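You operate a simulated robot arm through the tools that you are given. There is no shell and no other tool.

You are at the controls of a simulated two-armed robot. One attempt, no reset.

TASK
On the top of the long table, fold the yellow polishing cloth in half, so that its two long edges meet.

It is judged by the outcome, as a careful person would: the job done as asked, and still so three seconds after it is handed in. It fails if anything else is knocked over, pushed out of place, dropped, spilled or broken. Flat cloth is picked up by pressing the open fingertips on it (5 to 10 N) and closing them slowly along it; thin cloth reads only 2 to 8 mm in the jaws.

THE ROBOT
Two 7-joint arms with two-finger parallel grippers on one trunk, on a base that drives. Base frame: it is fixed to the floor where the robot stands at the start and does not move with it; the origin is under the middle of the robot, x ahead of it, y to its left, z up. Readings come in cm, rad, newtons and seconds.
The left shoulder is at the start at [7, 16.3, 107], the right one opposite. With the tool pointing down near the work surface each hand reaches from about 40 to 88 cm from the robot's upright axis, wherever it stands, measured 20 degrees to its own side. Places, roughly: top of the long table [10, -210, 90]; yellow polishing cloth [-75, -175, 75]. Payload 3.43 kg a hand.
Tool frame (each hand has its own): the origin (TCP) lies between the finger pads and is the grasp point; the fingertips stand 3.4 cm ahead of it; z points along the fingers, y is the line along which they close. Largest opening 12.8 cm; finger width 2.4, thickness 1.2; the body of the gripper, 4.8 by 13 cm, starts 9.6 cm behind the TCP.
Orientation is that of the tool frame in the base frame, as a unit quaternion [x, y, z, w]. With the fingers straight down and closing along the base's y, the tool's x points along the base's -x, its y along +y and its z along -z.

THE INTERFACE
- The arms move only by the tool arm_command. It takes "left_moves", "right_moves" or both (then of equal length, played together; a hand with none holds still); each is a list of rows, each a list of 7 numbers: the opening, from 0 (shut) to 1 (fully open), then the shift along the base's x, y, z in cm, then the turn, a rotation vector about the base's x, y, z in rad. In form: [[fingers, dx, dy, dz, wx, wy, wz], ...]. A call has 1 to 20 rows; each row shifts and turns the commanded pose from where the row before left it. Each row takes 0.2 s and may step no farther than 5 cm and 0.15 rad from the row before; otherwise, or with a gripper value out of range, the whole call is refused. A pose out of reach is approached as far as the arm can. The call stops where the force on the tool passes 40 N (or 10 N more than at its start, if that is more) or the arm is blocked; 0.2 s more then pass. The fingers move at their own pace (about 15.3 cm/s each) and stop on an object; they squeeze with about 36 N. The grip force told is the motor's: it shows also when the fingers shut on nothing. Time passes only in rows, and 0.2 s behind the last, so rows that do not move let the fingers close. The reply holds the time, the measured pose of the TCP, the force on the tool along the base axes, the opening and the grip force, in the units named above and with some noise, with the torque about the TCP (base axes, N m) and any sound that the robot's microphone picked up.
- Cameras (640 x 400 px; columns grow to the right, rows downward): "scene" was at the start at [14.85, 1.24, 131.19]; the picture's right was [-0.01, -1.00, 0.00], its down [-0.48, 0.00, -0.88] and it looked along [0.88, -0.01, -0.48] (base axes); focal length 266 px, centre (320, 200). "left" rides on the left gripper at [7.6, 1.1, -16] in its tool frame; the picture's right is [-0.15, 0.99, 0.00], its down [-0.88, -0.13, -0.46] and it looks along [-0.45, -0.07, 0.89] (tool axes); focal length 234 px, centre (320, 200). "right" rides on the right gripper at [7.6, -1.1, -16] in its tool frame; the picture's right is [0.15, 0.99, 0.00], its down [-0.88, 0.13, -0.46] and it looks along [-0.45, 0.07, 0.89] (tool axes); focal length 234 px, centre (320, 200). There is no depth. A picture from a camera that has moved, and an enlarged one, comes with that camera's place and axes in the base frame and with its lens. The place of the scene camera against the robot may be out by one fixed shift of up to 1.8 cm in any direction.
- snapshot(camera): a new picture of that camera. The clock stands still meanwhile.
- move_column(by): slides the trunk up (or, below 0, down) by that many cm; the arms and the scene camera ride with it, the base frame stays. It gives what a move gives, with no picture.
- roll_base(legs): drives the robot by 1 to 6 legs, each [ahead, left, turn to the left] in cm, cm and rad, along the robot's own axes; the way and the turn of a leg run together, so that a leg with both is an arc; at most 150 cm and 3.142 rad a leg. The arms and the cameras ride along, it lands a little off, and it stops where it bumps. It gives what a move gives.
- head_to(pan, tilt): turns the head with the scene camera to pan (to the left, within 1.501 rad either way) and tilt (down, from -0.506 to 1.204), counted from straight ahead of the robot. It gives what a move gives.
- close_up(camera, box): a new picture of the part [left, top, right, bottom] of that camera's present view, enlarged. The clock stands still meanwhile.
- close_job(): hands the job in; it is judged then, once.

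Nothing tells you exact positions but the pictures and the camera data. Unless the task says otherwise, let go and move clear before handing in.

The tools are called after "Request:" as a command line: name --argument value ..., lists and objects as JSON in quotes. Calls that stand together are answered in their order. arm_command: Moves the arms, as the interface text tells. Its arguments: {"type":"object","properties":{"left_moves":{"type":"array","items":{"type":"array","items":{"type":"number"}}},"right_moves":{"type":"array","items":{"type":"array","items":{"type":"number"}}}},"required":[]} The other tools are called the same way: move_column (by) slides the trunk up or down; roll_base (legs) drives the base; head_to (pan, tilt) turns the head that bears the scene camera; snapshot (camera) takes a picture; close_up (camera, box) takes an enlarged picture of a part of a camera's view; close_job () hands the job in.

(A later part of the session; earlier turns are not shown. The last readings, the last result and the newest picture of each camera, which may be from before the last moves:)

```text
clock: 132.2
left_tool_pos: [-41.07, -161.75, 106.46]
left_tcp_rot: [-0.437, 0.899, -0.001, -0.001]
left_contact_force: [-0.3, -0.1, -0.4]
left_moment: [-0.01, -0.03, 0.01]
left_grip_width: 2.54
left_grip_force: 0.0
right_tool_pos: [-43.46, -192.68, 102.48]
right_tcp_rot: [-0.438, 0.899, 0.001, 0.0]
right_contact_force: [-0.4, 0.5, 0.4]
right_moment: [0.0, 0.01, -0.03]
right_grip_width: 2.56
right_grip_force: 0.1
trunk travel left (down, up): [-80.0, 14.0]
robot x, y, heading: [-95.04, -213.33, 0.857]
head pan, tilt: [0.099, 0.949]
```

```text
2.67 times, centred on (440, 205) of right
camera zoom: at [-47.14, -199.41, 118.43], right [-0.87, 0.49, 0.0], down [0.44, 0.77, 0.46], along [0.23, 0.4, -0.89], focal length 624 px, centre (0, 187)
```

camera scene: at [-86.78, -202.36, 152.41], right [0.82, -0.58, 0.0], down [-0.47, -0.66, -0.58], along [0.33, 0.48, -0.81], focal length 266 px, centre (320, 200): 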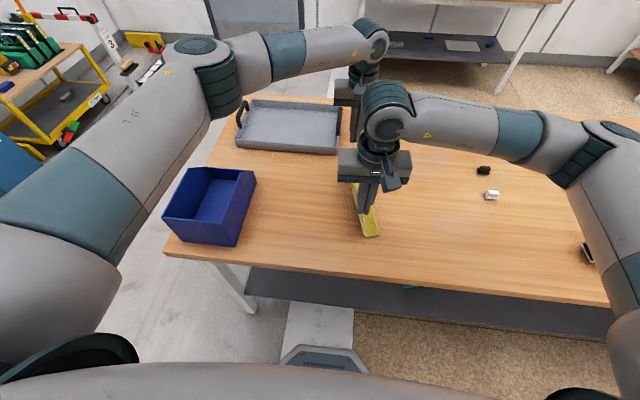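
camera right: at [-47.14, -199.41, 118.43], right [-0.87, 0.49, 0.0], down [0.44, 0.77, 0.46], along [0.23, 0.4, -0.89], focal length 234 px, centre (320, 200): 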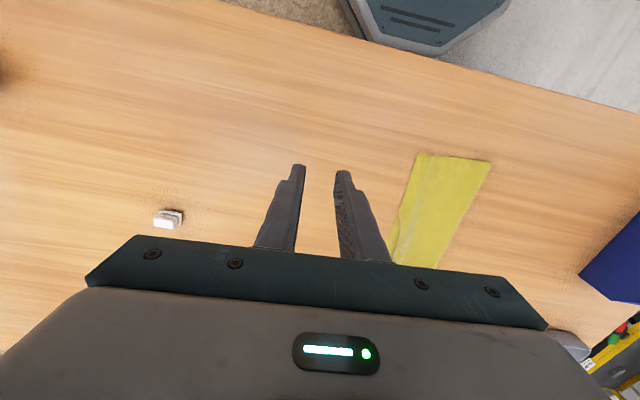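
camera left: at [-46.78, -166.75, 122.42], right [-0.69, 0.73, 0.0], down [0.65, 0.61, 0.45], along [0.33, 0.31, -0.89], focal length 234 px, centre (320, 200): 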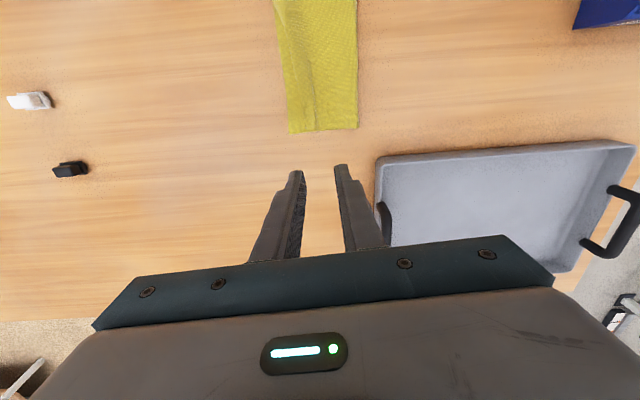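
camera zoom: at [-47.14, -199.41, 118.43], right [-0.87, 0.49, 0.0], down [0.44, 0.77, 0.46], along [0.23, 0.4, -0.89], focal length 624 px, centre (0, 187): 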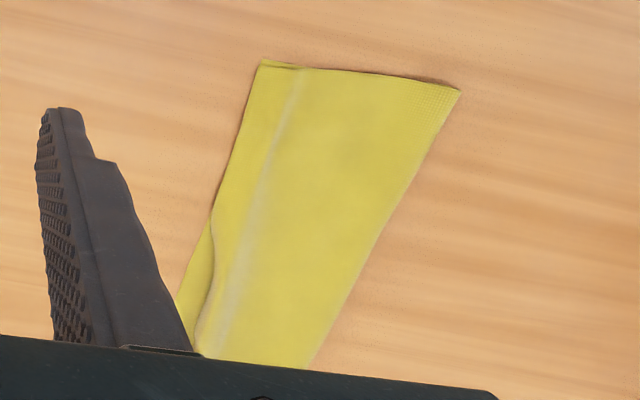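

The near half's edges coincide; only the far end keeps a small leftover ridge, with the top edge ~2.5 cm short there. I'll straddle that ridge with the left fingers (one anchoring left of it, one on the narrow flap), press lightly and spread it out to the right.

Request:
arm_command --left_moves '[[0.156, -0.6, -0.6, -2, 0, 0, -0.0125], [0.156, -0.6, -0.6, -3, 0, 0, -0.0125], [0.156, -0.57, -0.55, -3, 0, 0, -0.0125], [0.156, 0, 0, -3, 0, 0, -0.0125], [0.156, 0, 0, -2.2, 0, 0, 0], [0.156, 0, 0, 0, 0, 0, 0]]'

Request:
close_up --camera "left" --box '[220, 40, 420, 200]'

Request:
close_up --camera "scene" --box '[310, 130, 410, 210]'

```text
clock: 133.6
left_tool_pos: [-43.04, -163.59, 93.02]
left_tcp_rot: [-0.415, 0.91, 0.0, 0.0]
left_contact_force: [0.2, 0.3, 0.1]
left_moment: [-0.03, 0.02, 0.05]
left_grip_width: 2.01
left_grip_force: 0.1
right_tool_pos: [-43.43, -192.8, 102.47]
right_tcp_rot: [-0.439, 0.899, 0.0, 0.001]
right_contact_force: [-0.3, -0.2, 0.0]
right_moment: [0.0, -0.01, -0.02]
right_grip_width: 2.57
right_grip_force: 0.0
trunk travel left (down, up): [-80.0, 14.0]
robot x, y, heading: [-95.0, -213.0, 0.862]
head pan, tilt: [0.099, 0.949]
```

```text
2.50 times, centred on (320, 120) of left
camera zoom: at [-48.9, -168.39, 109.07], right [-0.65, 0.76, 0.0], down [0.68, 0.58, 0.46], along [0.35, 0.3, -0.89], focal length 585 px, centre (320, 400)
```

zoom: 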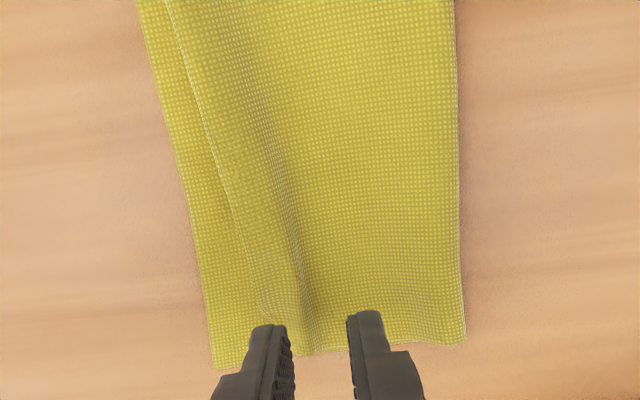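

```text
5.00 times, centred on (360, 170) of scene
camera zoom: at [-86.83, -202.33, 152.41], right [0.82, -0.58, 0.0], down [-0.47, -0.66, -0.58], along [0.34, 0.48, -0.81], focal length 1329 px, centre (120, 350)
```

zoom: 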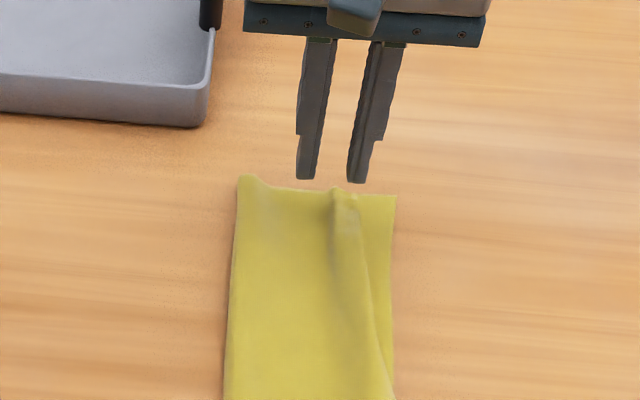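

The right finger is aligned over the flap and the left finger over the flat part. Lowering to light contact.

Request:
arm_command --left_moves '[[0.156, 0, 0, -1.5, 0, 0, 0], [0.156, 0, 0, -1.2, 0, 0, 0], [0.156, 0, 0, -0.3, 0, 0, 0], [0.156, 0, 0, -0.2, 0, 0, 0], [0.156, 0, 0, 0, 0, 0, 0]]'

Request:
close_up --camera "left" --box '[220, 40, 420, 200]'

```text
clock: 134.8
left_tool_pos: [-42.83, -163.54, 89.95]
left_tcp_rot: [-0.414, 0.91, 0.0, -0.001]
left_contact_force: [-0.5, -1.0, 0.2]
left_moment: [-0.03, -0.01, -0.01]
left_grip_width: 2.0
left_grip_force: 0.1
right_tool_pos: [-43.35, -192.79, 102.44]
right_tcp_rot: [-0.438, 0.899, 0.0, 0.001]
right_contact_force: [0.2, 0.4, -0.3]
right_moment: [0.02, 0.0, 0.01]
right_grip_width: 2.57
right_grip_force: 0.1
trunk travel left (down, up): [-80.0, 14.0]
robot x, y, heading: [-95.5, -213.41, 0.861]
head pan, tilt: [0.099, 0.949]
```

```text
2.50 times, centred on (320, 120) of left
camera zoom: at [-48.74, -168.33, 105.92], right [-0.65, 0.76, 0.0], down [0.68, 0.58, 0.45], along [0.35, 0.3, -0.89], focal length 585 px, centre (320, 400)
```

zoom: 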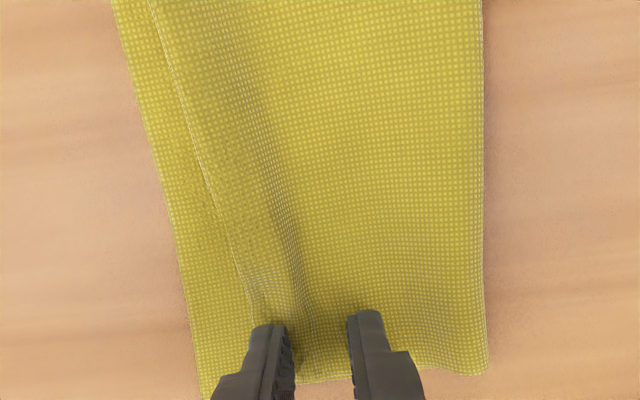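

Request:
arm_command --left_moves '[[0.156, 0, 0, -0.12, 0, 0, 0], [0.156, 0, 0, -0.1, 0, 0, 0], [0.156, 0, 0, -0.06, 0, 0, 0], [0.156, 0, 0, 0, 0, 0, 0]]'

```text
clock: 135.8
left_tool_pos: [-42.77, -163.49, 89.79]
left_tcp_rot: [-0.415, 0.91, 0.0, -0.001]
left_contact_force: [0.0, 0.1, 1.2]
left_moment: [0.01, 0.0, -0.05]
left_grip_width: 2.01
left_grip_force: 0.1
right_tool_pos: [-43.37, -192.78, 102.39]
right_tcp_rot: [-0.438, 0.899, 0.001, 0.001]
right_contact_force: [-0.8, -1.2, 0.3]
right_moment: [-0.02, 0.01, 0.02]
right_grip_width: 2.56
right_grip_force: 0.0
trunk travel left (down, up): [-80.0, 14.0]
robot x, y, heading: [-95.26, -213.25, 0.861]
head pan, tilt: [0.099, 0.949]
```

Request:
arm_command --left_moves '[[0.156, 0, 0, -0.07, 0, 0, 0], [0.156, 0, 0, 0, 0, 0, 0], [0.172, 0.075, -0.066, 0, 0, 0, 0], [0.188, 0.075, -0.066, 0, 0, 0, 0], [0.203, 0.075, -0.066, 0, 0, 0, 0], [0.219, 0.075, -0.066, 0, 0, 0, 0], [0.234, 0.075, -0.066, 0, 0, 0, 0], [0.25, 0.075, -0.066, 0, 0, 0, 0], [0.266, 0.075, -0.066, 0, 0, 0, 0], [0.281, 0.075, -0.066, 0, 0, 0, 0], [0.297, 0.075, -0.066, 0, 0, 0, 0], [0.313, 0.075, -0.066, 0, 0, 0, 0], [0.328, 0.075, -0.066, 0, 0, 0, 0], [0.328, 0, 0, 0, 0, 0, 0]]'

Request:
close_up --camera "left" --box '[220, 40, 420, 200]'

```text
clock: 138.8
left_tool_pos: [-41.92, -164.22, 89.7]
left_tcp_rot: [-0.415, 0.91, 0.0, -0.001]
left_contact_force: [-1.4, 0.1, 2.2]
left_moment: [-0.04, -0.04, -0.02]
left_grip_width: 4.16
left_grip_force: 0.1
right_tool_pos: [-43.38, -192.9, 102.5]
right_tcp_rot: [-0.438, 0.899, 0.001, 0.0]
right_contact_force: [-0.4, -0.4, 0.1]
right_moment: [-0.01, 0.01, 0.02]
right_grip_width: 2.56
right_grip_force: 0.1
trunk travel left (down, up): [-80.0, 14.0]
robot x, y, heading: [-94.83, -213.52, 0.859]
head pan, tilt: [0.099, 0.949]
```

```text
2.50 times, centred on (320, 120) of left
camera zoom: at [-47.81, -169.1, 105.65], right [-0.65, 0.76, 0.0], down [0.68, 0.58, 0.46], along [0.35, 0.3, -0.89], focal length 585 px, centre (320, 400)
```

zoom: 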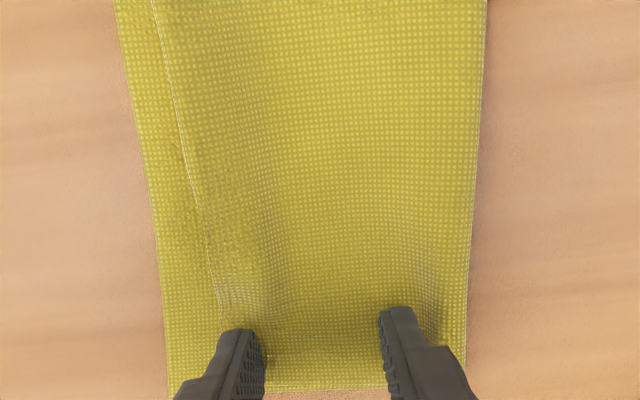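

The ridge flattened, but both layers moved together, so the top edge at the far end is still ~2 cm inside. Let me lift off and look.

Request:
arm_command --left_moves '[[0.328, 0, 0, 0.5, 0, 0, 0], [0.328, 0, 0, 3, 0, 0, 0], [0.328, 0, 0, 4, 0, 0, 0], [0.328, 0, 0, 4, 0, 0, 0], [0.328, 0.5, 0.7, 2, 0, 0, 0], [0.328, 0, 0, 0, 0, 0, 0]]'

Request:
close_up --camera "scene" --box '[300, 140, 420, 240]'

Request:
close_up --camera "left" --box '[220, 0, 420, 160]'

```text
clock: 140.2
left_tool_pos: [-41.39, -163.69, 103.0]
left_tcp_rot: [-0.414, 0.91, 0.0, 0.0]
left_contact_force: [0.0, 0.4, 0.3]
left_moment: [0.0, 0.0, 0.02]
left_grip_width: 4.23
left_grip_force: 0.0
right_tool_pos: [-43.46, -192.69, 102.39]
right_tcp_rot: [-0.438, 0.899, 0.001, 0.0]
right_contact_force: [0.3, -0.1, -0.2]
right_moment: [-0.02, -0.02, -0.03]
right_grip_width: 2.57
right_grip_force: 0.1
trunk travel left (down, up): [-80.0, 14.0]
robot x, y, heading: [-94.87, -213.46, 0.861]
head pan, tilt: [0.099, 0.949]
```

```text
4.00 times, centred on (360, 190) of scene
camera zoom: at [-86.8, -202.29, 152.41], right [0.82, -0.58, 0.0], down [-0.47, -0.67, -0.58], along [0.33, 0.48, -0.81], focal length 1064 px, centre (160, 240)
```

zoom: 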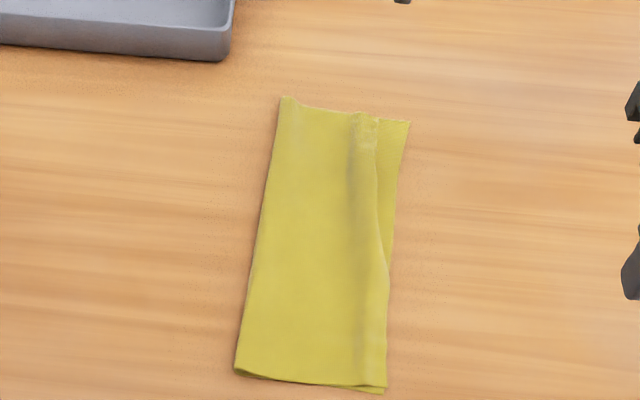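

```text
2.50 times, centred on (320, 80) of left
camera zoom: at [-47.3, -168.47, 119.05], right [-0.65, 0.76, 0.0], down [0.68, 0.58, 0.45], along [0.35, 0.3, -0.89], focal length 585 px, centre (320, 500)
```

zoom: 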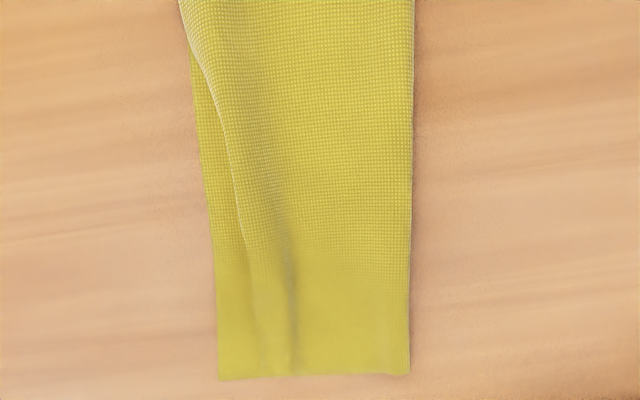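

The leftover ridge springs back. I'll instead pinch only the flap of the top layer at the far end (jaws turned along the edge), lift it slightly off the lower layer and pull it to the right. First a small strafe for reach and turning the left hand.

Request:
roll_base --legs '[[0, -6, 0]]'

Request:
arm_command --left_moves '[[0.2, -0.4, 0.35, 0, 0, 0, 0.1428], [0.2, -0.4, 0.35, 0, 0, 0, 0.1428], [0.2, -0.4, 0.35, 0, 0, 0, 0.1428], [0.2, -0.4, 0.35, 0, 0, 0, 0.1428], [0.2, -0.4, 0.35, 0, 0, 0, 0.1428], [0.2, -0.4, 0.35, 0, 0, 0, 0.1428], [0.2, -0.4, 0.35, 0, 0, 0, 0.1428], [0.2, -0.4, 0.35, 0, 0, 0, 0.1428], [0.2, -0.4, 0.35, 0, 0, 0, 0.1428], [0.2, -0.4, 0.35, 0, 0, 0, 0.1428], [0.2, -0.4, 0.35, 0, 0, 0, 0.1428], [0.2, 0, 0, 0, 0, 0, 0]]'

Request:
snapshot --camera "left"

Request:
snapshot --camera "scene"

```text
clock: 141.2
left_tool_pos: [-37.3, -167.21, 103.04]
left_tcp_rot: [-0.415, 0.91, -0.002, 0.0]
left_contact_force: [1.0, 1.0, 0.1]
left_moment: [0.01, -0.04, -0.02]
left_grip_width: 4.21
left_grip_force: 0.1
right_tool_pos: [-39.14, -196.35, 102.46]
right_tcp_rot: [-0.439, 0.899, -0.001, 0.002]
right_contact_force: [-0.9, 0.3, 0.9]
right_moment: [0.0, -0.05, -0.02]
right_grip_width: 2.53
right_grip_force: 0.1
trunk travel left (down, up): [-80.0, 14.0]
robot x, y, heading: [-90.4, -216.98, 0.858]
head pan, tilt: [0.099, 0.949]
```

```text
clock: 143.8
left_tool_pos: [-41.38, -163.62, 103.0]
left_tcp_rot: [0.937, -0.348, 0.0, 0.0]
left_contact_force: [-0.4, 1.4, -0.4]
left_moment: [0.04, -0.06, -0.01]
left_grip_width: 2.58
left_grip_force: 0.1
right_tool_pos: [-38.95, -196.63, 102.49]
right_tcp_rot: [-0.439, 0.898, 0.0, 0.001]
right_contact_force: [0.1, 0.9, 0.3]
right_moment: [-0.02, -0.03, 0.0]
right_grip_width: 2.58
right_grip_force: 0.1
trunk travel left (down, up): [-80.0, 14.0]
robot x, y, heading: [-90.65, -217.29, 0.856]
head pan, tilt: [0.099, 0.949]
```

```text
taken
camera left: at [-36.47, -169.22, 119.01], right [-0.76, -0.65, 0.0], down [-0.58, 0.67, 0.45], along [-0.3, 0.34, -0.89], focal length 234 px, centre (320, 200)
```

left: 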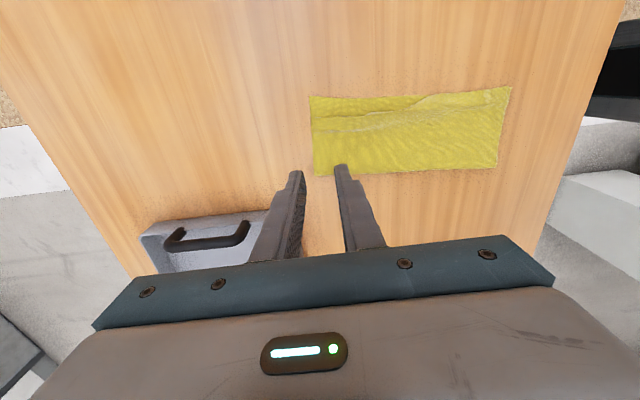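

```text
taken
camera scene: at [-82.3, -206.2, 152.41], right [0.82, -0.57, 0.0], down [-0.47, -0.67, -0.58], along [0.33, 0.48, -0.81], focal length 266 px, centre (320, 200)
```

scene: 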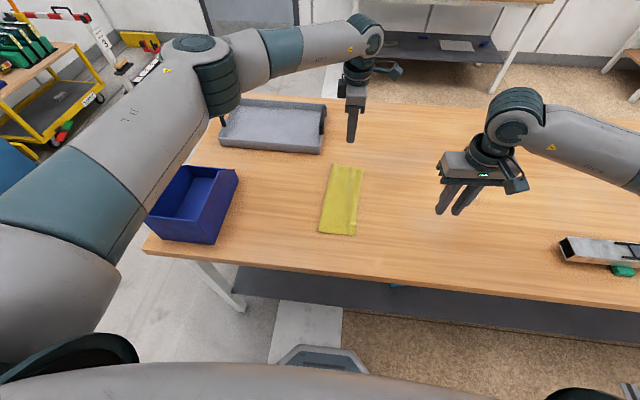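

Request:
close_up --camera "left" --box '[290, 60, 530, 200]'

```text
2.67 times, centred on (410, 130) of left
camera zoom: at [-36.47, -169.22, 119.01], right [-0.76, -0.65, 0.0], down [-0.58, 0.67, 0.45], along [-0.3, 0.34, -0.89], focal length 624 px, centre (80, 387)
```

zoom: 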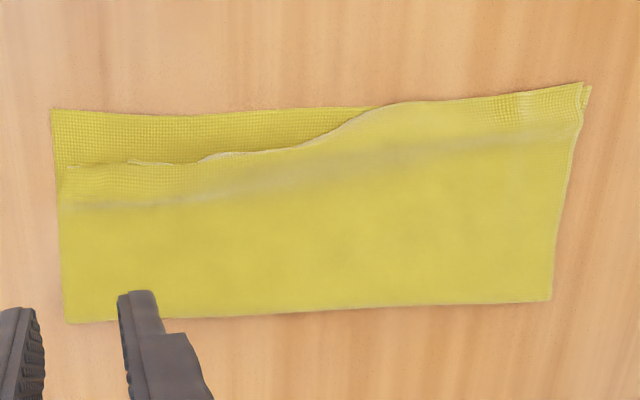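

This view shows it plainly: the near half's edges coincide, while the far ~10 cm of the top edge sits up to 2.6 cm inside. I'll hover the left hand over that flap's edge.

Request:
arm_command --left_moves '[[0.1875, 0.26, -0.88, -2, 0, 0, -0.026], [0.1875, 0.26, -0.88, -2.5, 0, 0, -0.026], [0.1875, 0.26, -0.88, -3, 0, 0, -0.026], [0.1875, 0.25, -0.86, -2.5, 0, 0, -0.026], [0.1875, 0, 0, 0, 0, 0, 0]]'

Request:
close_up --camera "left" --box '[220, 60, 460, 220]'

```text
clock: 145.0
left_tool_pos: [-40.35, -166.95, 93.02]
left_tcp_rot: [0.918, -0.397, 0.001, 0.0]
left_contact_force: [-0.4, 0.2, 0.4]
left_moment: [-0.02, 0.0, 0.01]
left_grip_width: 2.4
left_grip_force: 0.2
right_tool_pos: [-38.98, -196.59, 102.47]
right_tcp_rot: [-0.439, 0.898, 0.0, 0.001]
right_contact_force: [-0.8, 0.5, -0.4]
right_moment: [0.0, -0.01, 0.03]
right_grip_width: 2.55
right_grip_force: 0.0
trunk travel left (down, up): [-80.0, 14.0]
robot x, y, heading: [-90.4, -217.39, 0.857]
head pan, tilt: [0.099, 0.949]
```

```text
2.50 times, centred on (340, 140) of left
camera zoom: at [-36.02, -173.15, 108.99], right [-0.82, -0.57, 0.0], down [-0.51, 0.73, 0.45], along [-0.26, 0.37, -0.89], focal length 585 px, centre (270, 350)
```

zoom: 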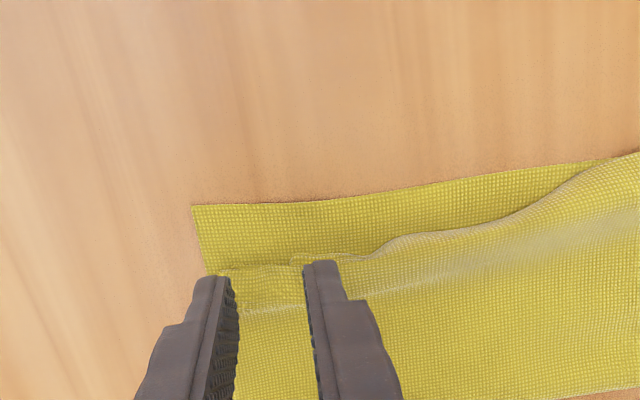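

Request:
arm_command --left_moves '[[0.1875, 0, 0, -1.5, 0, 0, 0], [0.1875, 0, 0, -1.2, 0, 0, 0], [0.1875, 0, 0, -0.3, 0, 0, 0], [0.1875, 0, 0, -0.15, 0, 0, 0], [0.1875, 0, 0, 0, 0, 0, 0]]'

Request:
close_up --camera "left" --box '[220, 60, 460, 220]'

```text
clock: 146.2
left_tool_pos: [-40.32, -167.06, 89.85]
left_tcp_rot: [0.918, -0.397, 0.001, 0.0]
left_contact_force: [-0.5, -0.9, -0.2]
left_moment: [0.01, -0.03, -0.03]
left_grip_width: 2.41
left_grip_force: 0.0
right_tool_pos: [-38.93, -196.59, 102.5]
right_tcp_rot: [-0.439, 0.899, 0.0, 0.0]
right_contact_force: [0.0, -0.8, -0.1]
right_moment: [-0.02, -0.01, 0.03]
right_grip_width: 2.55
right_grip_force: 0.0
trunk travel left (down, up): [-80.0, 14.0]
robot x, y, heading: [-90.3, -217.29, 0.856]
head pan, tilt: [0.099, 0.949]
```

```text
2.50 times, centred on (340, 140) of left
camera zoom: at [-36.08, -173.26, 105.82], right [-0.82, -0.57, 0.0], down [-0.51, 0.73, 0.45], along [-0.26, 0.37, -0.89], focal length 585 px, centre (270, 350)
```

zoom: 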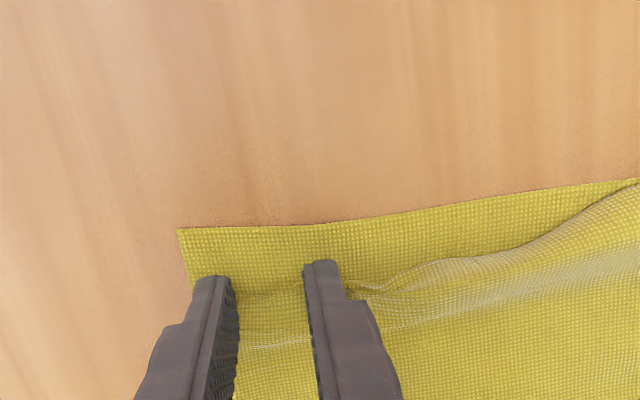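

Request:
arm_command --left_moves '[[0.1875, 0, 0, -0.1, 0, 0, 0], [0.1875, 0, 0, -0.08, 0, 0, 0], [0.1875, 0, 0, 0, 0, 0, 0]]'

```text
clock: 147.0
left_tool_pos: [-40.31, -167.13, 89.62]
left_tcp_rot: [0.918, -0.397, 0.001, 0.0]
left_contact_force: [-0.6, -0.5, 1.3]
left_moment: [-0.01, -0.04, -0.01]
left_grip_width: 2.41
left_grip_force: 0.0
right_tool_pos: [-39.0, -196.47, 102.45]
right_tcp_rot: [-0.439, 0.898, 0.0, 0.001]
right_contact_force: [0.2, 0.1, 0.0]
right_moment: [0.03, -0.01, -0.02]
right_grip_width: 2.57
right_grip_force: 0.1
trunk travel left (down, up): [-80.0, 14.0]
robot x, y, heading: [-90.46, -217.29, 0.858]
head pan, tilt: [0.099, 0.949]
```

Request:
arm_command --left_moves '[[0.1875, 0, 0, -0.03, 0, 0, 0], [0.175, 0, 0, 0, 0, 0, 0], [0.16, 0, 0, 0, 0, 0, 0], [0.145, 0, 0, 0, 0, 0, 0], [0.13, 0, 0, 0, 0, 0, 0], [0.115, 0, 0, 0, 0, 0, 0], [0.1, 0, 0, 0, 0, 0, 0], [0.085, 0, 0, 0, 0, 0, 0], [0.07, 0, 0, 0, 0, 0, 0], [0.055, 0, 0, 0, 0, 0, 0], [0.04, 0, 0, 0, 0, 0, 0], [0.025, 0, 0, 0, 0, 0, 0], [0.01, 0, 0, 0, 0, 0, 0], [0, 0, 0, 0, 0, 0, 0], [0, 0, 0, 0, 0, 0, 0]]'

Request:
close_up --camera "left" --box '[220, 60, 460, 220]'

```text
clock: 150.2
left_tool_pos: [-40.42, -166.86, 89.74]
left_tcp_rot: [0.918, -0.397, 0.001, 0.001]
left_contact_force: [-0.2, 0.4, 0.9]
left_moment: [-0.01, 0.02, 0.01]
left_grip_width: 0.16
left_grip_force: 36.2
right_tool_pos: [-39.01, -196.59, 102.39]
right_tcp_rot: [-0.439, 0.898, 0.0, 0.002]
right_contact_force: [-0.2, 0.5, -0.9]
right_moment: [-0.01, -0.04, 0.03]
right_grip_width: 2.59
right_grip_force: 0.1
trunk travel left (down, up): [-80.0, 14.0]
robot x, y, heading: [-90.61, -216.94, 0.859]
head pan, tilt: [0.099, 0.949]
```

```text
2.50 times, centred on (340, 140) of left
camera zoom: at [-36.11, -173.19, 105.64], right [-0.82, -0.57, 0.0], down [-0.51, 0.73, 0.45], along [-0.26, 0.37, -0.89], focal length 585 px, centre (270, 350)
```

zoom: 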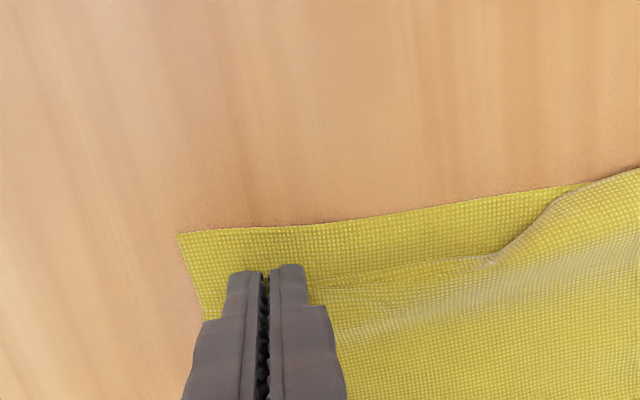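

The grip reads 1.6 mm (a single layer), and the lower layer is undisturbed. Lifting the flap slightly and pulling it out to the right.

Request:
arm_command --left_moves '[[0, 0, 0, 0.3, 0, 0, 0], [0, 0.1, -0.1, 0.4, 0, 0, 0], [0, 0.3, -0.22, 0.2, 0, 0, 0], [0, 0.3, -0.22, 0, 0, 0, 0], [0, 0.3, -0.22, 0, 0, 0, 0], [0, 0.3, -0.22, 0, 0, 0, 0], [0, 0.3, -0.22, 0, 0, 0, 0], [0, 0, 0, 0, 0, 0, 0]]'

Request:
close_up --camera "left" --box '[220, 60, 460, 220]'

Request:
close_up --camera "scene" --box '[280, 140, 400, 240]'

```text
clock: 152.0
left_tool_pos: [-38.83, -168.22, 90.56]
left_tcp_rot: [0.918, -0.397, 0.0, 0.001]
left_contact_force: [0.3, 0.8, 0.1]
left_moment: [0.0, -0.01, -0.01]
left_grip_width: 0.18
left_grip_force: 35.4
right_tool_pos: [-39.03, -196.44, 102.46]
right_tcp_rot: [-0.439, 0.898, 0.001, 0.001]
right_contact_force: [0.4, 0.8, -0.1]
right_moment: [-0.04, -0.02, 0.01]
right_grip_width: 2.55
right_grip_force: 0.0
trunk travel left (down, up): [-80.0, 14.0]
robot x, y, heading: [-90.35, -217.23, 0.859]
head pan, tilt: [0.099, 0.949]
```

```text
2.50 times, centred on (340, 140) of left
camera zoom: at [-34.5, -174.36, 106.61], right [-0.82, -0.57, 0.0], down [-0.51, 0.73, 0.45], along [-0.26, 0.37, -0.89], focal length 585 px, centre (270, 350)
```

zoom: 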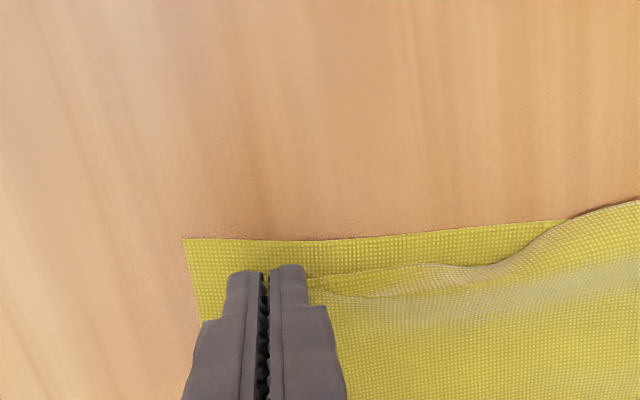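

```text
4.00 times, centred on (340, 190) of scene
camera zoom: at [-82.32, -206.18, 152.41], right [0.82, -0.57, 0.0], down [-0.47, -0.67, -0.58], along [0.33, 0.48, -0.81], focal length 1064 px, centre (240, 240)
```

zoom: 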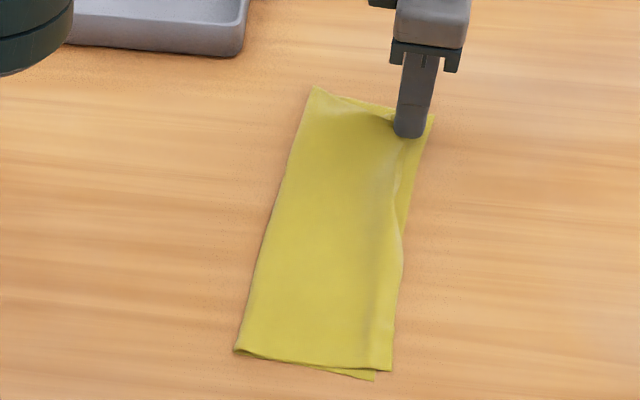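

Request:
close_up --camera "scene" --box '[310, 150, 370, 200]'

Request:
snapshot --camera "left"

Request:
snapshot --camera "right"

```text
8.00 times, centred on (340, 175) of scene
camera zoom: at [-82.32, -206.18, 152.41], right [0.82, -0.57, 0.0], down [-0.47, -0.67, -0.58], along [0.33, 0.48, -0.81], focal length 2127 px, centre (160, 400)
```

zoom: 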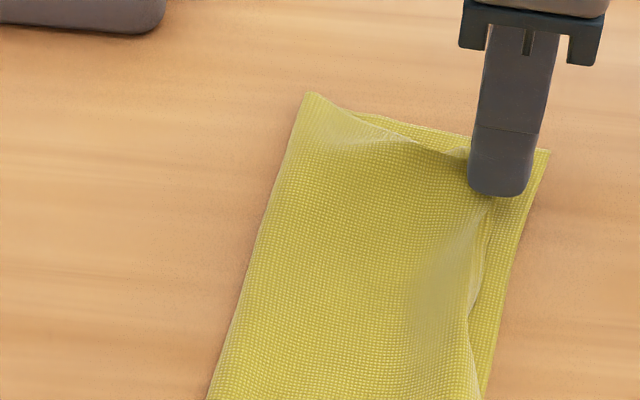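

```text
taken
camera left: at [-34.5, -174.36, 106.61], right [-0.82, -0.57, 0.0], down [-0.51, 0.73, 0.45], along [-0.26, 0.37, -0.89], focal length 234 px, centre (320, 200)
```

left: 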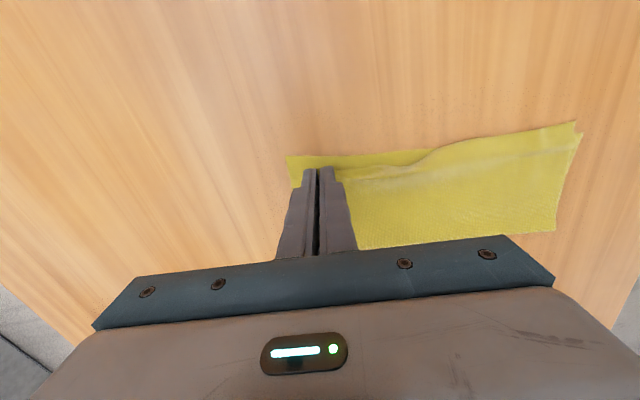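

```text
taken
camera right: at [-42.66, -203.29, 118.43], right [-0.87, 0.49, 0.0], down [0.44, 0.77, 0.46], along [0.22, 0.4, -0.89], focal length 234 px, centre (320, 200)
```

right: 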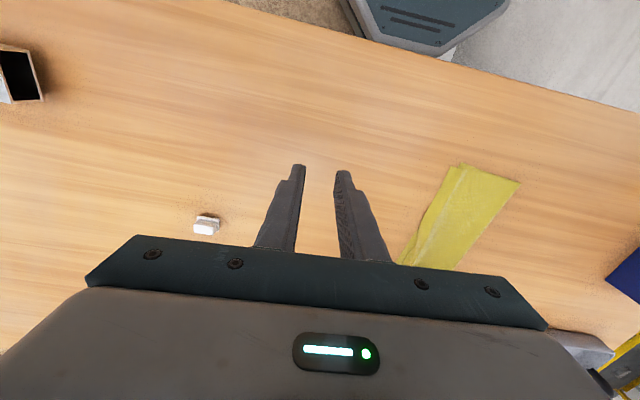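

The top layer there is now taut but still ~1.6 cm short, because my far pinch had been set deeper than the near one. Since the left hand now holds only the top layer's edge, I'll also take its near end with the right hand (same type of grip), lift, and repeat the draping fold with two equal edge grips. Turning the right hand first.

Request:
arm_command --right_moves '[[0.1875, -0.8, 0.7, 0, 0, 0, -0.1433], [0.1875, -0.8, 0.7, 0, 0, 0, -0.1433], [0.1875, -0.8, 0.7, 0, 0, 0, -0.1433], [0.1875, -0.8, 0.7, 0, 0, 0, -0.1433], [0.1875, -0.8, 0.7, 0, 0, 0, -0.1433], [0.1875, -0.8, 0.7, 0, 0, 0, -0.1433], [0.1875, -0.8, 0.7, 0, 0, 0, -0.1433], [0.1875, -0.8, 0.7, 0, 0, 0, -0.1433], [0.1875, -0.8, 0.7, 0, 0, 0, -0.1433], [0.1875, -0.8, 0.7, 0, 0, 0, -0.1433], [0.1875, -0.8, 0.7, 0, 0, 0, -0.1433], [0.1875, -0.8, 0.7, 0, 0, 0, -0.1433], [0.1875, 0, 0, 0, 0, 0, 0]]'

Request:
snapshot --camera "right"

Request:
close_up --camera "scene" --box '[280, 140, 400, 240]'

```text
clock: 154.8
left_tool_pos: [-38.74, -168.22, 90.64]
left_tcp_rot: [0.918, -0.397, -0.001, 0.001]
left_contact_force: [0.1, 0.5, -0.3]
left_moment: [-0.02, 0.03, 0.0]
left_grip_width: 0.18
left_grip_force: 36.3
right_tool_pos: [-48.37, -188.24, 102.54]
right_tcp_rot: [0.395, 0.919, 0.0, 0.001]
right_contact_force: [-0.5, -0.4, 0.3]
right_moment: [-0.03, 0.01, 0.01]
right_grip_width: 2.4
right_grip_force: 0.1
trunk travel left (down, up): [-80.0, 14.0]
robot x, y, heading: [-90.49, -217.18, 0.857]
head pan, tilt: [0.099, 0.949]
```

```text
taken
camera right: at [-54.44, -183.52, 118.47], right [0.62, 0.79, 0.0], down [0.7, -0.55, 0.46], along [0.36, -0.28, -0.89], focal length 234 px, centre (320, 200)
```

right: 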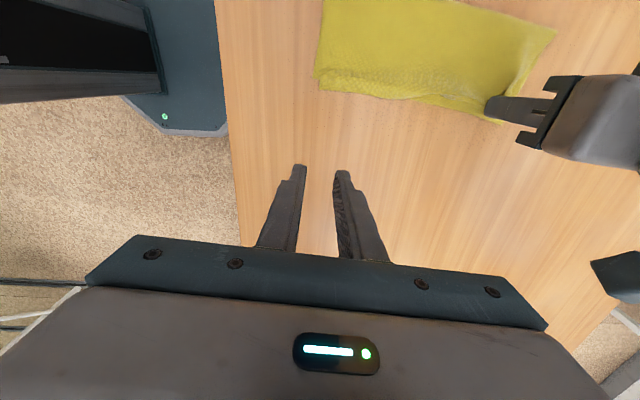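

```text
4.00 times, centred on (340, 190) of scene
camera zoom: at [-82.3, -206.22, 152.41], right [0.82, -0.57, 0.0], down [-0.47, -0.67, -0.58], along [0.33, 0.48, -0.81], focal length 1064 px, centre (240, 240)
```

zoom: 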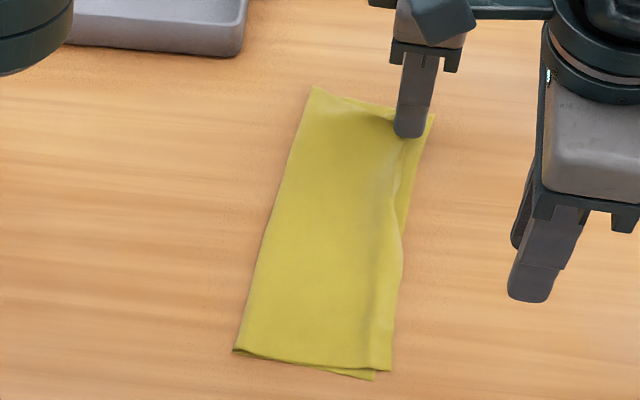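

Request:
close_up --camera "right" --box '[300, 0, 580, 160]'

Request:
close_up --camera "right" --box '[300, 30, 420, 120]'

Request:
close_up --camera "scene" --box '[320, 200, 400, 250]'

```text
2.29 times, centred on (440, 80) of right
camera zoom: at [-54.44, -183.52, 118.47], right [0.62, 0.79, 0.0], down [0.7, -0.55, 0.46], along [0.36, -0.28, -0.89], focal length 535 px, centre (46, 474)
```

zoom: 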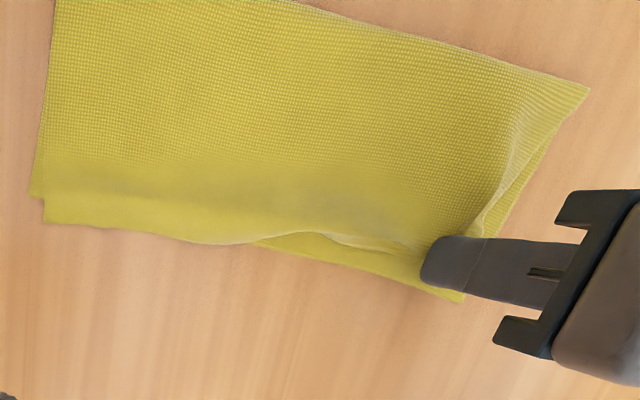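

```text
4.44 times, centred on (360, 75) of right
camera zoom: at [-54.44, -183.52, 118.47], right [0.62, 0.79, 0.0], down [0.7, -0.55, 0.46], along [0.36, -0.28, -0.89], focal length 1041 px, centre (142, 756)
```

zoom: 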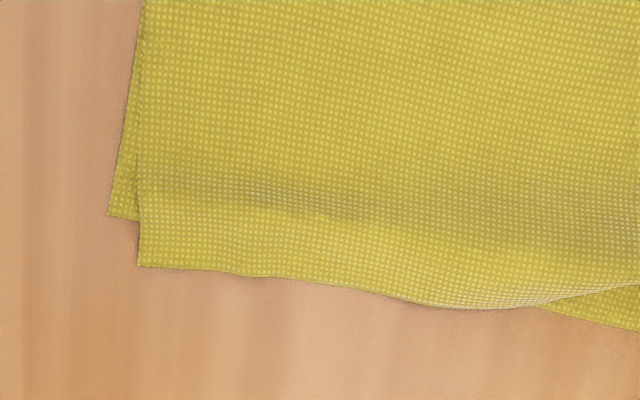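

```text
8.00 times, centred on (360, 225) of scene
camera zoom: at [-82.3, -206.22, 152.41], right [0.82, -0.57, 0.0], down [-0.47, -0.67, -0.58], along [0.33, 0.48, -0.81], focal length 2127 px, centre (0, 0)
```

zoom: 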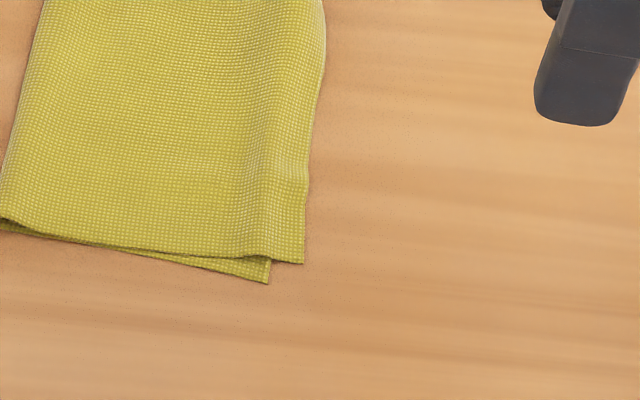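

Here the near end of the top layer overhangs the lower one by over 1 cm, so the right hand can pinch it alone. Hovering the right hand there.

Request:
arm_command --right_moves '[[0.1875, -0.73, 1.56, -2.0, 0, 0, 0.005], [0.1875, -0.73, 1.56, -2.5, 0, 0, 0.005], [0.1875, -0.73, 1.56, -2.5, 0, 0, 0.005], [0.1875, -0.73, 1.56, -2.5, 0, 0, 0.005], [0.1875, 0, 0, 0, 0, 0, 0]]'

Request:
close_up --camera "right" --box '[220, 60, 460, 220]'

```text
clock: 156.0
left_tool_pos: [-38.71, -168.34, 90.72]
left_tcp_rot: [0.918, -0.397, 0.0, 0.0]
left_contact_force: [0.8, 0.8, -0.5]
left_moment: [-0.03, 0.02, -0.02]
left_grip_width: 0.17
left_grip_force: 36.1
right_tool_pos: [-51.32, -181.88, 93.07]
right_tcp_rot: [0.385, 0.923, 0.0, 0.0]
right_contact_force: [-0.2, 0.4, 0.4]
right_moment: [0.03, 0.04, -0.01]
right_grip_width: 2.4
right_grip_force: 0.0
trunk travel left (down, up): [-80.0, 14.0]
robot x, y, heading: [-90.41, -216.98, 0.859]
head pan, tilt: [0.099, 0.949]
```

```text
2.50 times, centred on (340, 140) of right
camera zoom: at [-57.44, -177.35, 109.08], right [0.6, 0.8, 0.0], down [0.71, -0.53, 0.46], along [0.37, -0.27, -0.89], focal length 585 px, centre (270, 350)
```

zoom: 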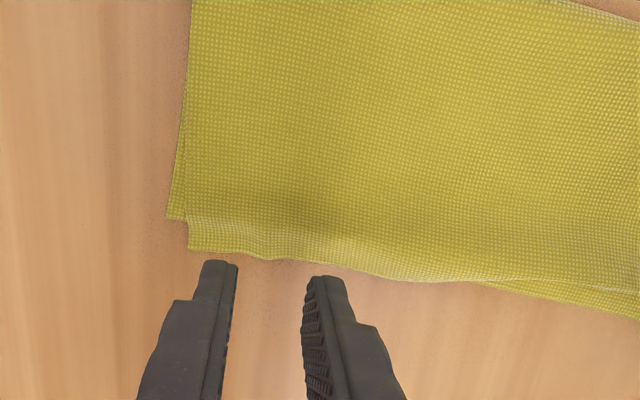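

Request:
arm_command --right_moves '[[0.1875, 0.18, -0.18, -1.5, 0, 0, 0], [0.1875, 0, 0, -1.2, 0, 0, 0], [0.1875, 0, 0, -0.4, 0, 0, 0], [0.1875, 0, 0, -0.2, 0, 0, 0], [0.1875, 0, 0, 0, 0, 0, 0]]'

Request:
close_up --camera "right" --box '[220, 60, 460, 220]'

```text
clock: 157.2
left_tool_pos: [-38.77, -168.24, 90.64]
left_tcp_rot: [0.918, -0.397, 0.001, 0.001]
left_contact_force: [0.0, 0.0, 0.3]
left_moment: [0.0, -0.01, 0.0]
left_grip_width: 0.18
left_grip_force: 36.2
right_tool_pos: [-51.33, -182.14, 89.55]
right_tcp_rot: [0.385, 0.923, 0.0, 0.0]
right_contact_force: [0.3, 0.0, 0.0]
right_moment: [0.03, 0.01, 0.0]
right_grip_width: 2.38
right_grip_force: 0.2
trunk travel left (down, up): [-80.0, 14.0]
robot x, y, heading: [-90.29, -216.99, 0.856]
head pan, tilt: [0.099, 0.949]
```

```text
2.50 times, centred on (340, 140) of right
camera zoom: at [-57.32, -177.59, 105.66], right [0.6, 0.8, 0.0], down [0.71, -0.53, 0.46], along [0.37, -0.27, -0.89], focal length 585 px, centre (270, 350)
```

zoom: 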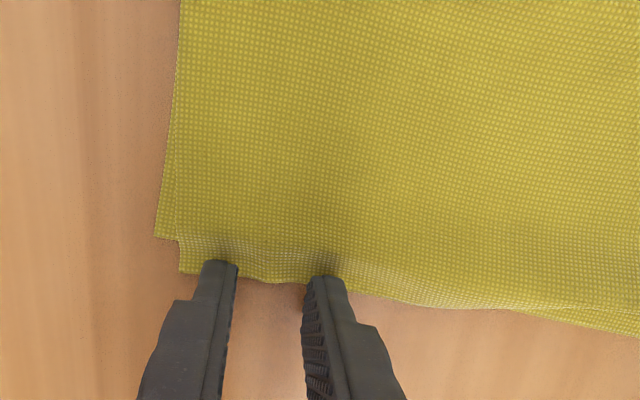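

Request:
arm_command --right_moves '[[0.1875, 0, 0, -0.08, 0, 0, 0], [0.1875, 0, 0, 0, 0, 0, 0]]'

```text
clock: 157.8
left_tool_pos: [-38.78, -168.26, 90.68]
left_tcp_rot: [0.918, -0.397, 0.001, 0.0]
left_contact_force: [-0.9, -0.3, 0.2]
left_moment: [-0.02, -0.02, 0.01]
left_grip_width: 0.18
left_grip_force: 36.1
right_tool_pos: [-51.32, -182.18, 89.56]
right_tcp_rot: [0.385, 0.923, 0.001, 0.001]
right_contact_force: [0.2, 0.1, 0.0]
right_moment: [-0.02, -0.02, -0.05]
right_grip_width: 2.42
right_grip_force: 0.0
trunk travel left (down, up): [-80.0, 14.0]
robot x, y, heading: [-90.86, -217.34, 0.862]
head pan, tilt: [0.099, 0.949]
```

Request:
arm_command --right_moves '[[0.1875, 0, 0, -0.08, 0, 0, 0], [0.1875, 0, 0, -0.05, 0, 0, 0], [0.1875, 0, 0, 0, 0, 0, 0]]'

```text
clock: 158.6
left_tool_pos: [-38.72, -168.39, 90.65]
left_tcp_rot: [0.918, -0.397, 0.001, 0.001]
left_contact_force: [0.9, -0.2, 0.1]
left_moment: [-0.01, 0.02, 0.0]
left_grip_width: 0.19
left_grip_force: 36.2
right_tool_pos: [-51.17, -182.14, 89.54]
right_tcp_rot: [0.384, 0.923, 0.001, 0.002]
right_contact_force: [0.0, -0.3, 8.1]
right_moment: [0.11, -0.01, 0.01]
right_grip_width: 2.43
right_grip_force: 0.0
trunk travel left (down, up): [-80.0, 14.0]
robot x, y, heading: [-90.52, -217.16, 0.857]
head pan, tilt: [0.099, 0.949]
```

Contact at 8 N; closing the right gripper slowly.

Request:
arm_command --right_moves '[[0.175, 0, 0, 0, 0, 0, 0], [0.16, 0, 0, 0, 0, 0, 0], [0.145, 0, 0, 0, 0, 0, 0], [0.13, 0, 0, 0, 0, 0, 0], [0.115, 0, 0, 0, 0, 0, 0], [0.1, 0, 0, 0, 0, 0, 0], [0.085, 0, 0, 0, 0, 0, 0], [0.07, 0, 0, 0, 0, 0, 0], [0.055, 0, 0, 0, 0, 0, 0], [0.04, 0, 0, 0, 0, 0, 0], [0.025, 0, 0, 0, 0, 0, 0], [0.01, 0, 0, 0, 0, 0, 0], [0, 0, 0, 0, 0, 0, 0], [0, 0, 0, 0, 0, 0, 0]]'

Request:
close_up --camera "right" --box '[220, 60, 460, 220]'

```text
clock: 161.6
left_tool_pos: [-38.68, -168.31, 90.7]
left_tcp_rot: [0.918, -0.397, 0.0, 0.0]
left_contact_force: [-1.2, -2.3, -0.6]
left_moment: [-0.05, 0.06, 0.04]
left_grip_width: 0.15
left_grip_force: 36.4
right_tool_pos: [-51.34, -182.11, 89.59]
right_tcp_rot: [0.385, 0.923, 0.001, 0.001]
right_contact_force: [2.6, 2.5, 10.7]
right_moment: [0.22, -0.07, -0.05]
right_grip_width: 0.14
right_grip_force: 35.5
trunk travel left (down, up): [-80.0, 14.0]
robot x, y, heading: [-90.41, -216.96, 0.855]
head pan, tilt: [0.099, 0.949]
```

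```text
2.50 times, centred on (340, 140) of right
camera zoom: at [-57.37, -177.6, 105.52], right [0.6, 0.8, 0.0], down [0.71, -0.53, 0.46], along [0.37, -0.27, -0.89], focal length 585 px, centre (270, 350)
```

zoom: 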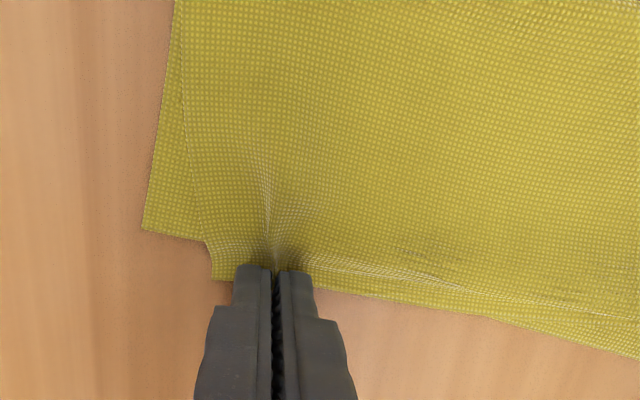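

Both hands now hold only the top layer's edge, equally. I'll unfold it back over the crease, lift the whole cloth to hang, and shift slightly right for a fresh drape.

Request:
arm_command --right_moves '[[0, -0.118, 0.108, 1.8, 0, 0, 0], [0, -0.362, 0.331, 1.8, 0, 0, 0], [0, -0.576, 0.527, 1.69, 0, 0, 0], [0, -0.79, 0.722, 1.53, 0, 0, 0], [0, -0.974, 0.891, 1.32, 0, 0, 0], [0, -1.129, 1.033, 1.07, 0, 0, 0], [0, -1.247, 1.141, 0.78, 0, 0, 0], [0, -1.328, 1.215, 0.49, 0, 0, 0], [0, 0, 0, 2.4, 0, 0, 0], [0, 0, 0, 2.4, 0, 0, 0], [0, 0, 0, 2.4, 0, 0, 0], [0, 0, 0, 2.4, 0, 0, 0], [0, 0, 0, 2.4, 0, 0, 0], [0, 0.959, -0.878, 0, 0, 0, 0], [0, 0.959, -0.878, 0, 0, 0, 0], [0, 0.959, -0.878, 0, 0, 0, 0], [0, 0.959, -0.878, 0, 0, 0, 0], [0, 0.959, -0.878, 0, 0, 0, 0], [0, 0, 0, 0, 0, 0, 0], [0, 0, 0, 0, 0, 0, 0]]' --left_moves '[[0, -0.118, 0.108, 0.65, 0, 0, 0], [0, -0.362, 0.331, 1.8, 0, 0, 0], [0, -0.576, 0.527, 1.69, 0, 0, 0], [0, -0.79, 0.722, 1.53, 0, 0, 0], [0, -0.974, 0.891, 1.32, 0, 0, 0], [0, -1.129, 1.033, 1.07, 0, 0, 0], [0, -1.247, 1.141, 0.78, 0, 0, 0], [0, -1.328, 1.215, 0.49, 0, 0, 0], [0, 0, 0, 2.4, 0, 0, 0], [0, 0, 0, 2.4, 0, 0, 0], [0, 0, 0, 2.4, 0, 0, 0], [0, 0, 0, 2.4, 0, 0, 0], [0, 0, 0, 2.4, 0, 0, 0], [0, 0.959, -0.878, 0, 0, 0, 0], [0, 0.959, -0.878, 0, 0, 0, 0], [0, 0.959, -0.878, 0, 0, 0, 0], [0, 0.959, -0.878, 0, 0, 0, 0], [0, 0.959, -0.878, 0, 0, 0, 0], [0, 0, 0, 0, 0, 0, 0], [0, 0, 0, 0, 0, 0, 0]]'

Request:
snapshot --camera "scene"

Request:
snapshot --camera "left"

Request:
snapshot --camera "right"

```text
clock: 165.8
left_tool_pos: [-40.41, -166.67, 111.83]
left_tcp_rot: [0.918, -0.397, 0.001, 0.0]
left_contact_force: [-1.2, -1.7, 0.2]
left_moment: [-0.01, 0.04, -0.03]
left_grip_width: 0.2
left_grip_force: 36.0
right_tool_pos: [-53.04, -180.62, 111.87]
right_tcp_rot: [0.384, 0.923, 0.0, 0.001]
right_contact_force: [1.4, -0.3, -0.3]
right_moment: [0.06, -0.05, -0.05]
right_grip_width: 0.16
right_grip_force: 36.2
trunk travel left (down, up): [-80.0, 14.0]
robot x, y, heading: [-90.3, -217.15, 0.858]
head pan, tilt: [0.099, 0.949]
```

```text
taken
camera scene: at [-82.31, -206.17, 152.41], right [0.82, -0.57, 0.0], down [-0.47, -0.67, -0.58], along [0.33, 0.48, -0.81], focal length 266 px, centre (320, 200)
```

scene: 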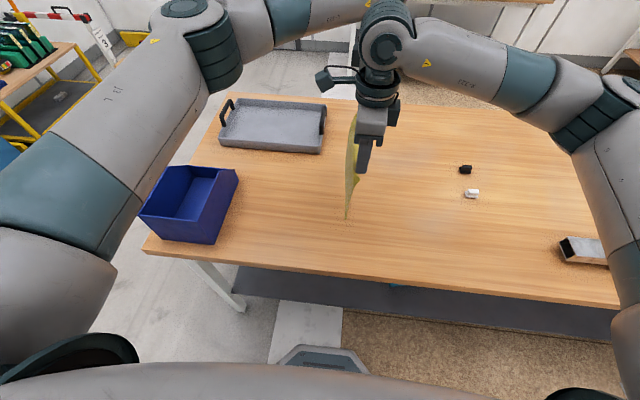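

```text
taken
camera left: at [-36.2, -172.81, 127.78], right [-0.82, -0.57, 0.0], down [-0.51, 0.73, 0.45], along [-0.26, 0.37, -0.89], focal length 234 px, centre (320, 200)
```

left: 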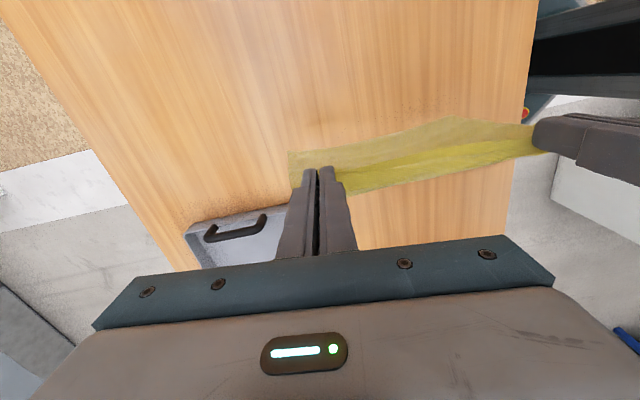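

```text
taken
camera right: at [-59.17, -175.94, 127.87], right [0.6, 0.8, 0.0], down [0.71, -0.53, 0.46], along [0.37, -0.27, -0.89], focal length 234 px, centre (320, 200)
```

right: 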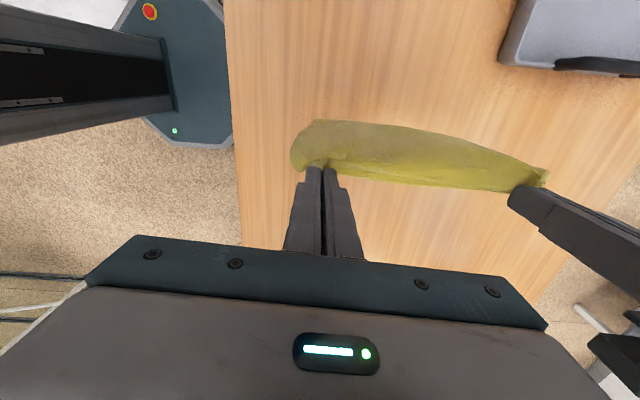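

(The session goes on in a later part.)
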